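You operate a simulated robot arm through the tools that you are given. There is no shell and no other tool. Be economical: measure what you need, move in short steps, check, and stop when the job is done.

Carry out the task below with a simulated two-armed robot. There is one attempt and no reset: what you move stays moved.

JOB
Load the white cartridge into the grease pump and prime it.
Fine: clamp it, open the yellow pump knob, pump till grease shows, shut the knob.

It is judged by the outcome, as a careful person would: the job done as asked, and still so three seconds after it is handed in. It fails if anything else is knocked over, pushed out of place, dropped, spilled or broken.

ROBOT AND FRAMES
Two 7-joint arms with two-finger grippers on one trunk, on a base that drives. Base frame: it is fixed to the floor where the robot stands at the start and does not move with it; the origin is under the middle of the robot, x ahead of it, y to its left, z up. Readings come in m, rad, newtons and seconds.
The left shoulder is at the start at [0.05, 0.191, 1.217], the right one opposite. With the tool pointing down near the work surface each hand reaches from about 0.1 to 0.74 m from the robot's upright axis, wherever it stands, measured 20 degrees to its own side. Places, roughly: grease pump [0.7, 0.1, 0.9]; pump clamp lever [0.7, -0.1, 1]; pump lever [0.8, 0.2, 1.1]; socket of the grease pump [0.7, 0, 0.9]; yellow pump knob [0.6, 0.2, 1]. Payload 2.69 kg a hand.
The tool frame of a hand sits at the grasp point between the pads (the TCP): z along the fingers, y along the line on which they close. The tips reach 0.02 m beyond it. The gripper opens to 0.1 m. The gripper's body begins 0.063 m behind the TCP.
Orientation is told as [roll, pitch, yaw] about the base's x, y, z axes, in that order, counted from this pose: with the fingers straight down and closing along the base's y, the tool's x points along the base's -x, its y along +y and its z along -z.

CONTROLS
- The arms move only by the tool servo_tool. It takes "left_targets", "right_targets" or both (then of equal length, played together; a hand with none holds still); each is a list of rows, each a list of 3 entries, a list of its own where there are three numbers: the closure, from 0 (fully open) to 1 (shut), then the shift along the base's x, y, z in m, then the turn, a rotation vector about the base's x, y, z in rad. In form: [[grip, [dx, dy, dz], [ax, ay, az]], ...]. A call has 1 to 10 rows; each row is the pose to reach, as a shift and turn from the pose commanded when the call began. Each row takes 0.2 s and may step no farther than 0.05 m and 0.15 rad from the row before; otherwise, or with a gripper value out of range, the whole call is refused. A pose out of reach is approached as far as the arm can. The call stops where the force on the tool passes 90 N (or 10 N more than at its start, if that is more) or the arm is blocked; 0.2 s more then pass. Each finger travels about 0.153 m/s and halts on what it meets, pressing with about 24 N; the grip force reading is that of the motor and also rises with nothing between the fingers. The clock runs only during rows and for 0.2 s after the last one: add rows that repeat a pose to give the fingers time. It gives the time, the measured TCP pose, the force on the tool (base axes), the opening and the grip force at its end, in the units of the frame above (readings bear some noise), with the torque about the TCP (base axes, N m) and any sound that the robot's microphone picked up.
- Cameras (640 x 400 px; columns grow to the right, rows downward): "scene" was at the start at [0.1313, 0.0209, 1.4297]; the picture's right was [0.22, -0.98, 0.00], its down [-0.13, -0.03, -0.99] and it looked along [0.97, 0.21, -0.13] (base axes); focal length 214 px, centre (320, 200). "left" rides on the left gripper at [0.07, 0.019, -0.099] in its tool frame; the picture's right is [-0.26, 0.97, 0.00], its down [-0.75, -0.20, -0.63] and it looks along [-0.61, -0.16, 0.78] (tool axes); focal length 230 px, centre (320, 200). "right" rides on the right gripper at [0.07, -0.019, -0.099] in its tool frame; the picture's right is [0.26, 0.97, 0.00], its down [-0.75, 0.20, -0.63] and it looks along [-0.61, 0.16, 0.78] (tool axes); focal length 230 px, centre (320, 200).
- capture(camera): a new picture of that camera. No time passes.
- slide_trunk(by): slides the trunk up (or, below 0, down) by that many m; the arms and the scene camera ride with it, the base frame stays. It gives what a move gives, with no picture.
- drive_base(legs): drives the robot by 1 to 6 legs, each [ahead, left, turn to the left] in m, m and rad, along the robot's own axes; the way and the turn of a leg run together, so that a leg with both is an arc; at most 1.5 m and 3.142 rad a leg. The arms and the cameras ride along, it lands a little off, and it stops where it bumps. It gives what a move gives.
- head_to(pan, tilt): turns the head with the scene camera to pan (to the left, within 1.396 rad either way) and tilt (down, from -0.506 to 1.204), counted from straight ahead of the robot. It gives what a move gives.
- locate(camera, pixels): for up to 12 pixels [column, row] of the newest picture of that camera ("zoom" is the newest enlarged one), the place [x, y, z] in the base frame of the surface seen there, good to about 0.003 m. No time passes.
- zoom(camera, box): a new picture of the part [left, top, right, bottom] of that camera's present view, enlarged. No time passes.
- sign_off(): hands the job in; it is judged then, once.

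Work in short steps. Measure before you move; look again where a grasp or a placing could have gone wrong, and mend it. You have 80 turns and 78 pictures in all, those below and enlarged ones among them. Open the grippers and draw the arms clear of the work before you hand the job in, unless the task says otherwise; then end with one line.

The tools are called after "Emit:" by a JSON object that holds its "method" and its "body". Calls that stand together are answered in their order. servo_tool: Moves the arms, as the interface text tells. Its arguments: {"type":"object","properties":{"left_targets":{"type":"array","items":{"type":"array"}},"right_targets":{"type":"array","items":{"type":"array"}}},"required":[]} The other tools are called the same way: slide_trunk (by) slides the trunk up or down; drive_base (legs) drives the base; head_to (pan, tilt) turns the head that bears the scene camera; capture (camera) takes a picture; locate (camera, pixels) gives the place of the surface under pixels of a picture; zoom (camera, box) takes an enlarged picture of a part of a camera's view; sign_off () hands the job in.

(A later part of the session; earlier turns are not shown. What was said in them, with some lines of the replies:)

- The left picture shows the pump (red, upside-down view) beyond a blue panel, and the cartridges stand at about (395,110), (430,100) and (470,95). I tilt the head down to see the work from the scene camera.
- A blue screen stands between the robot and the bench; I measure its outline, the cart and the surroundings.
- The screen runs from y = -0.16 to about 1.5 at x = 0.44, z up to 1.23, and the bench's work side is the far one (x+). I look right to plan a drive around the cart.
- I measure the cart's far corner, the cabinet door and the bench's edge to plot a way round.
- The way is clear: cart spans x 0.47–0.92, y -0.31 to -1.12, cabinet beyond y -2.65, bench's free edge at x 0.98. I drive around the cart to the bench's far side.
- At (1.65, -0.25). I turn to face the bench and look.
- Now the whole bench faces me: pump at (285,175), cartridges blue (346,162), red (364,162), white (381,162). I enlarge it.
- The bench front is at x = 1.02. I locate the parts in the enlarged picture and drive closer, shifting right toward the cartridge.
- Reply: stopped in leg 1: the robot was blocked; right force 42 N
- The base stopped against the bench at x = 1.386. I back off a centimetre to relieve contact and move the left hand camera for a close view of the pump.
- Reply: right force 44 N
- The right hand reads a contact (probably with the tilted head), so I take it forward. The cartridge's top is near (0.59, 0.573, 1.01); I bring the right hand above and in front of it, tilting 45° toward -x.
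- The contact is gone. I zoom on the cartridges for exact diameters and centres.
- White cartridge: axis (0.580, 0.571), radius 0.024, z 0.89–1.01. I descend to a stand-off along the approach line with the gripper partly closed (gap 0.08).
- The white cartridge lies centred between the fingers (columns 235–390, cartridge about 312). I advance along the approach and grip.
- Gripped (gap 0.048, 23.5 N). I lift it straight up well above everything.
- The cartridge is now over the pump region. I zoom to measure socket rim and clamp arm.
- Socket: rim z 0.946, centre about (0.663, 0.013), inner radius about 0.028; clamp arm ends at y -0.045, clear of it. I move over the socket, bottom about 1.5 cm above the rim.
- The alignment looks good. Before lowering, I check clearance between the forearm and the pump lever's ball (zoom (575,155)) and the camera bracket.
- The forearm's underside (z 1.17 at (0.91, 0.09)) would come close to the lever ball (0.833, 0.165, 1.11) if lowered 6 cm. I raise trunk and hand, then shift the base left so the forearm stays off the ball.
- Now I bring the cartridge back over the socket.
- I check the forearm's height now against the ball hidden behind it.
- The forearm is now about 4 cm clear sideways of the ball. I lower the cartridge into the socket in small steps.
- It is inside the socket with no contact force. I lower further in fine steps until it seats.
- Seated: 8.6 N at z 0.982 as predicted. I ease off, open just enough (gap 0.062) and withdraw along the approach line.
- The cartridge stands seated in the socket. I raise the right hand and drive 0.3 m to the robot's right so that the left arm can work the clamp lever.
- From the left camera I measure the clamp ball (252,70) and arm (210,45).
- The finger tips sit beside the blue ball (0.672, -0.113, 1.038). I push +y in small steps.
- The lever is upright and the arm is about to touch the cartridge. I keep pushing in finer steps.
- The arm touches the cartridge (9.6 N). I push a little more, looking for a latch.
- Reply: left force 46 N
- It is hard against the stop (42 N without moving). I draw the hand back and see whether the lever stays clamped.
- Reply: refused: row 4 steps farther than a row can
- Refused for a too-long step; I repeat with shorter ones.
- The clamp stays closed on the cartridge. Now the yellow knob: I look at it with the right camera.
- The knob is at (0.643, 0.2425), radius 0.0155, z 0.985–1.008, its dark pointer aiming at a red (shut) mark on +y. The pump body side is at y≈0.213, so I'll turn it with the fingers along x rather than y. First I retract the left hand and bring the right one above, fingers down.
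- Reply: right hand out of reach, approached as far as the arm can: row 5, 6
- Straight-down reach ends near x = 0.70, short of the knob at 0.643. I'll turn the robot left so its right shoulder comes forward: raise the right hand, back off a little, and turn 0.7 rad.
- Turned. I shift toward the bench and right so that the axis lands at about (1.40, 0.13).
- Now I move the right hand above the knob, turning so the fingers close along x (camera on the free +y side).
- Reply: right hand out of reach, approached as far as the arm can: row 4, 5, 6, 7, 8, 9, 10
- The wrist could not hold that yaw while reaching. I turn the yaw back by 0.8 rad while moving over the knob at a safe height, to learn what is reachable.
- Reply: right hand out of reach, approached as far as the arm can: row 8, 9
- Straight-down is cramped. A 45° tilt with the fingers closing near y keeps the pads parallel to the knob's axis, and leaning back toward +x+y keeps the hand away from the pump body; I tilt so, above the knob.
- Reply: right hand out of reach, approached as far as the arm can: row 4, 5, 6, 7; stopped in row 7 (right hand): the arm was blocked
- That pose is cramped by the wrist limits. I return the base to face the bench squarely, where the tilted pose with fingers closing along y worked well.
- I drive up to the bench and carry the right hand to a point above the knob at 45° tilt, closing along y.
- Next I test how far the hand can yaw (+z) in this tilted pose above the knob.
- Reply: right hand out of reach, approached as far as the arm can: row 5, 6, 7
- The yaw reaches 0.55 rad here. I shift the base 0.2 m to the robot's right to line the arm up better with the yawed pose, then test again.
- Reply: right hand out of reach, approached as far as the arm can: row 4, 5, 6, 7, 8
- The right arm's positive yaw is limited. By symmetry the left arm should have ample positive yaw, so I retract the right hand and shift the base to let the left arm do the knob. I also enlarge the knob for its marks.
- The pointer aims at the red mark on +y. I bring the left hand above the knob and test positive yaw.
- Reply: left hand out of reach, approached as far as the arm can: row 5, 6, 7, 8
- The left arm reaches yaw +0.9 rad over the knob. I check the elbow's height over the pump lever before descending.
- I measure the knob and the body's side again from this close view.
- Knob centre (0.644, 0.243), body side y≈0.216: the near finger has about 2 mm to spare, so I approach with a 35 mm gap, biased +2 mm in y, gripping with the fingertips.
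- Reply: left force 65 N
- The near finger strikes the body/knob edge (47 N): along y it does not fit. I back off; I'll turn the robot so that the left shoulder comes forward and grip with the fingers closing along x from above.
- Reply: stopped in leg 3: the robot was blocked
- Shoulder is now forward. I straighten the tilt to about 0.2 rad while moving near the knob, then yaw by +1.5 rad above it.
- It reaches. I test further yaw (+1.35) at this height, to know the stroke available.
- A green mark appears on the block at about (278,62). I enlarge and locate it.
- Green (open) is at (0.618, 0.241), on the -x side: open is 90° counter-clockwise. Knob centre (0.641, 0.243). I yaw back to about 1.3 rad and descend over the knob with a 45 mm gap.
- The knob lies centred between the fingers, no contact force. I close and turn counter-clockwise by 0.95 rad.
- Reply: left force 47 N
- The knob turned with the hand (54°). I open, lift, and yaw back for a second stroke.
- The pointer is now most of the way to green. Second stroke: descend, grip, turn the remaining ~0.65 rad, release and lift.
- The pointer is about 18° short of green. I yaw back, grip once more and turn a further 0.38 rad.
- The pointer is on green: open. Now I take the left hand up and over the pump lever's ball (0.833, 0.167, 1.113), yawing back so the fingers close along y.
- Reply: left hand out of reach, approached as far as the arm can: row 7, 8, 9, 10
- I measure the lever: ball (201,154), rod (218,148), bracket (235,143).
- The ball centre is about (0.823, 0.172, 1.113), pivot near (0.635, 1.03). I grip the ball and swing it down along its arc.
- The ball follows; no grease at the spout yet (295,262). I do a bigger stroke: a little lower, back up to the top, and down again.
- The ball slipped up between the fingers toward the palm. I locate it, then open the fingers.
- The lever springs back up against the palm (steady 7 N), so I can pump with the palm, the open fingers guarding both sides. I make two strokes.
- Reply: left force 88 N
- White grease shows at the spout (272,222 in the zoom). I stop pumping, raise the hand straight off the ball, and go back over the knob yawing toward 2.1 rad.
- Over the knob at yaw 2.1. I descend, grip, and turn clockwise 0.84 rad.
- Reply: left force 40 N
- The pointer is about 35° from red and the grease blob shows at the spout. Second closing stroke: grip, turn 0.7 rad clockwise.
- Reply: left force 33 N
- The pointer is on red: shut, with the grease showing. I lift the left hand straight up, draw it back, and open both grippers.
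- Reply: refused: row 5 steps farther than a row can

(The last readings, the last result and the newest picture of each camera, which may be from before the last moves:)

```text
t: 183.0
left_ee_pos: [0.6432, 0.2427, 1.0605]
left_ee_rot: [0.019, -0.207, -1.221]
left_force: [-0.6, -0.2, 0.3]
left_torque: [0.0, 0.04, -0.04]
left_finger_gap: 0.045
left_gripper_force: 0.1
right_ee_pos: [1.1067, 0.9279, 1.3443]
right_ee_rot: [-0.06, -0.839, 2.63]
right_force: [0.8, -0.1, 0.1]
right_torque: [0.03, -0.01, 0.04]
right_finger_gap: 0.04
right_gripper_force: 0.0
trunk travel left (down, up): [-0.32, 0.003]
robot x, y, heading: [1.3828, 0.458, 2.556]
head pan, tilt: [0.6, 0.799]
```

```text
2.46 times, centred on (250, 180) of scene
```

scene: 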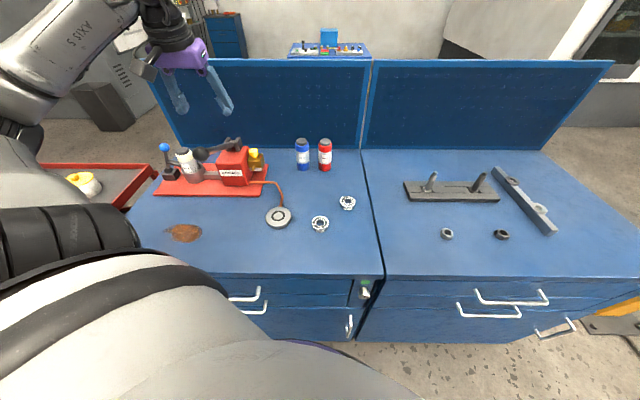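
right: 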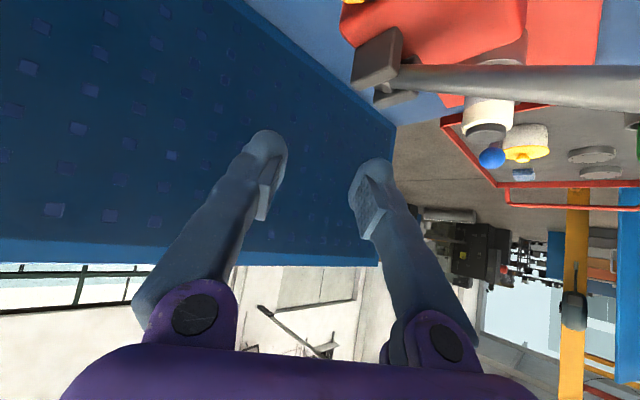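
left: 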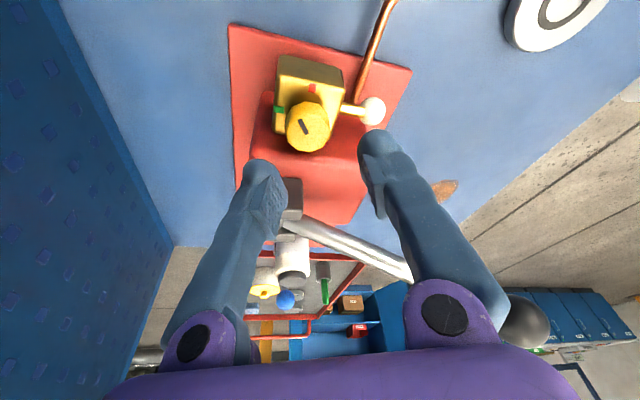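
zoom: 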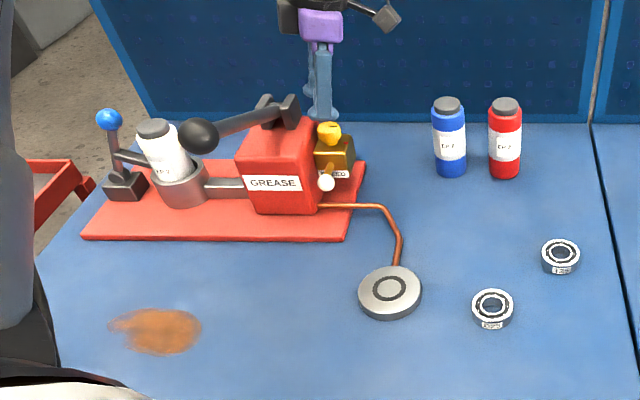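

Refused for step length only; the picture shows all in place (clamp closed, cartridge seated, grease blob at the spout). I repeat with shorter steps.

Emit:
{"method": "servo_tool", "body": {"left_targets": [[0.4, [0, 0.01, 0.04], [0, 0, 0]], [0.2, [0, 0.02, 0.08], [0, 0, 0]], [0, [0, 0.03, 0.12], [0, 0, 0]], [0, [0, 0.04, 0.16], [0, 0, 0]], [0, [0.025, 0.055, 0.185], [0, 0, -0.1]], [0, [0.05, 0.07, 0.21], [0, 0, -0.2]], [0, [0.08, 0.085, 0.23], [0, 0, -0.3]], [0, [0.11, 0.1, 0.25], [0, 0, -0.4]], [0, [0.14, 0.115, 0.265], [0, 0, -0.5]], [0, [0.17, 0.13, 0.28], [0, 0, -0.6]]], "right_targets": [[0.3, [0, 0, 0], [0, 0, 0]], [0.2, [0, 0, 0], [0, 0, 0]], [0, [0, 0, 0], [0, 0, 0]], [0, [0, 0, 0], [0, 0, 0]], [0, [0, 0, 0], [0, 0, 0]], [0, [0, 0, 0], [0, 0, 0]], [0, [0, 0, 0], [0, 0, 0]], [0, [0, 0, 0], [0, 0, 0]], [0, [0, 0, 0], [0, 0, 0]], [0, [0, 0, 0], [0, 0, 0]]]}}

Emit:
{"method": "capture", "body": {"camera": "scene"}}

```text
t: 185.2
left_ee_pos: [0.8129, 0.3713, 1.3417]
left_ee_rot: [0.017, -0.207, -1.825]
left_force: [0.3, 0.6, -0.6]
left_torque: [0.01, 0.03, 0.0]
left_finger_gap: 0.0999
left_gripper_force: 0.0
right_ee_pos: [1.1068, 0.9276, 1.3439]
right_ee_rot: [-0.057, -0.84, 2.629]
right_force: [0.0, -0.2, -0.7]
right_torque: [0.0, 0.04, -0.02]
right_finger_gap: 0.1
right_gripper_force: 0.0
trunk travel left (down, up): [-0.32, 0.003]
robot x, y, heading: [1.388, 0.4555, 2.556]
head pan, tilt: [0.6, 0.799]
```

```text
0 pictures are left
```

scene: 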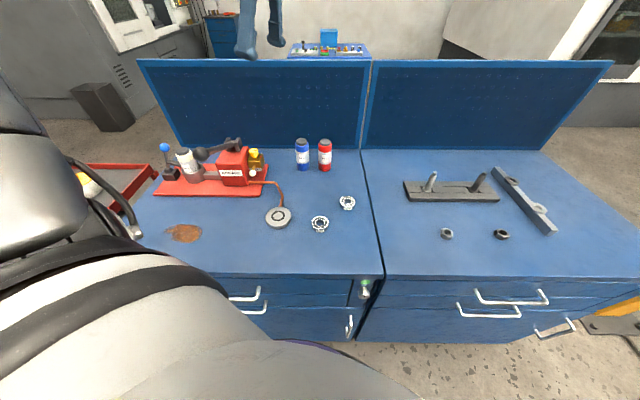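

Both hands are clear and open, and everything stands in its place; I hand the job in.

Emit:
{"method": "sign_off", "body": {}}

```text
The job is handed in.
```

The white cartridge is seated in the pump and clamped. I opened the yellow knob, pumped until grease showed at the bleed spout, then shut the knob to its red mark; I saw nothing else out of place in the last picture.
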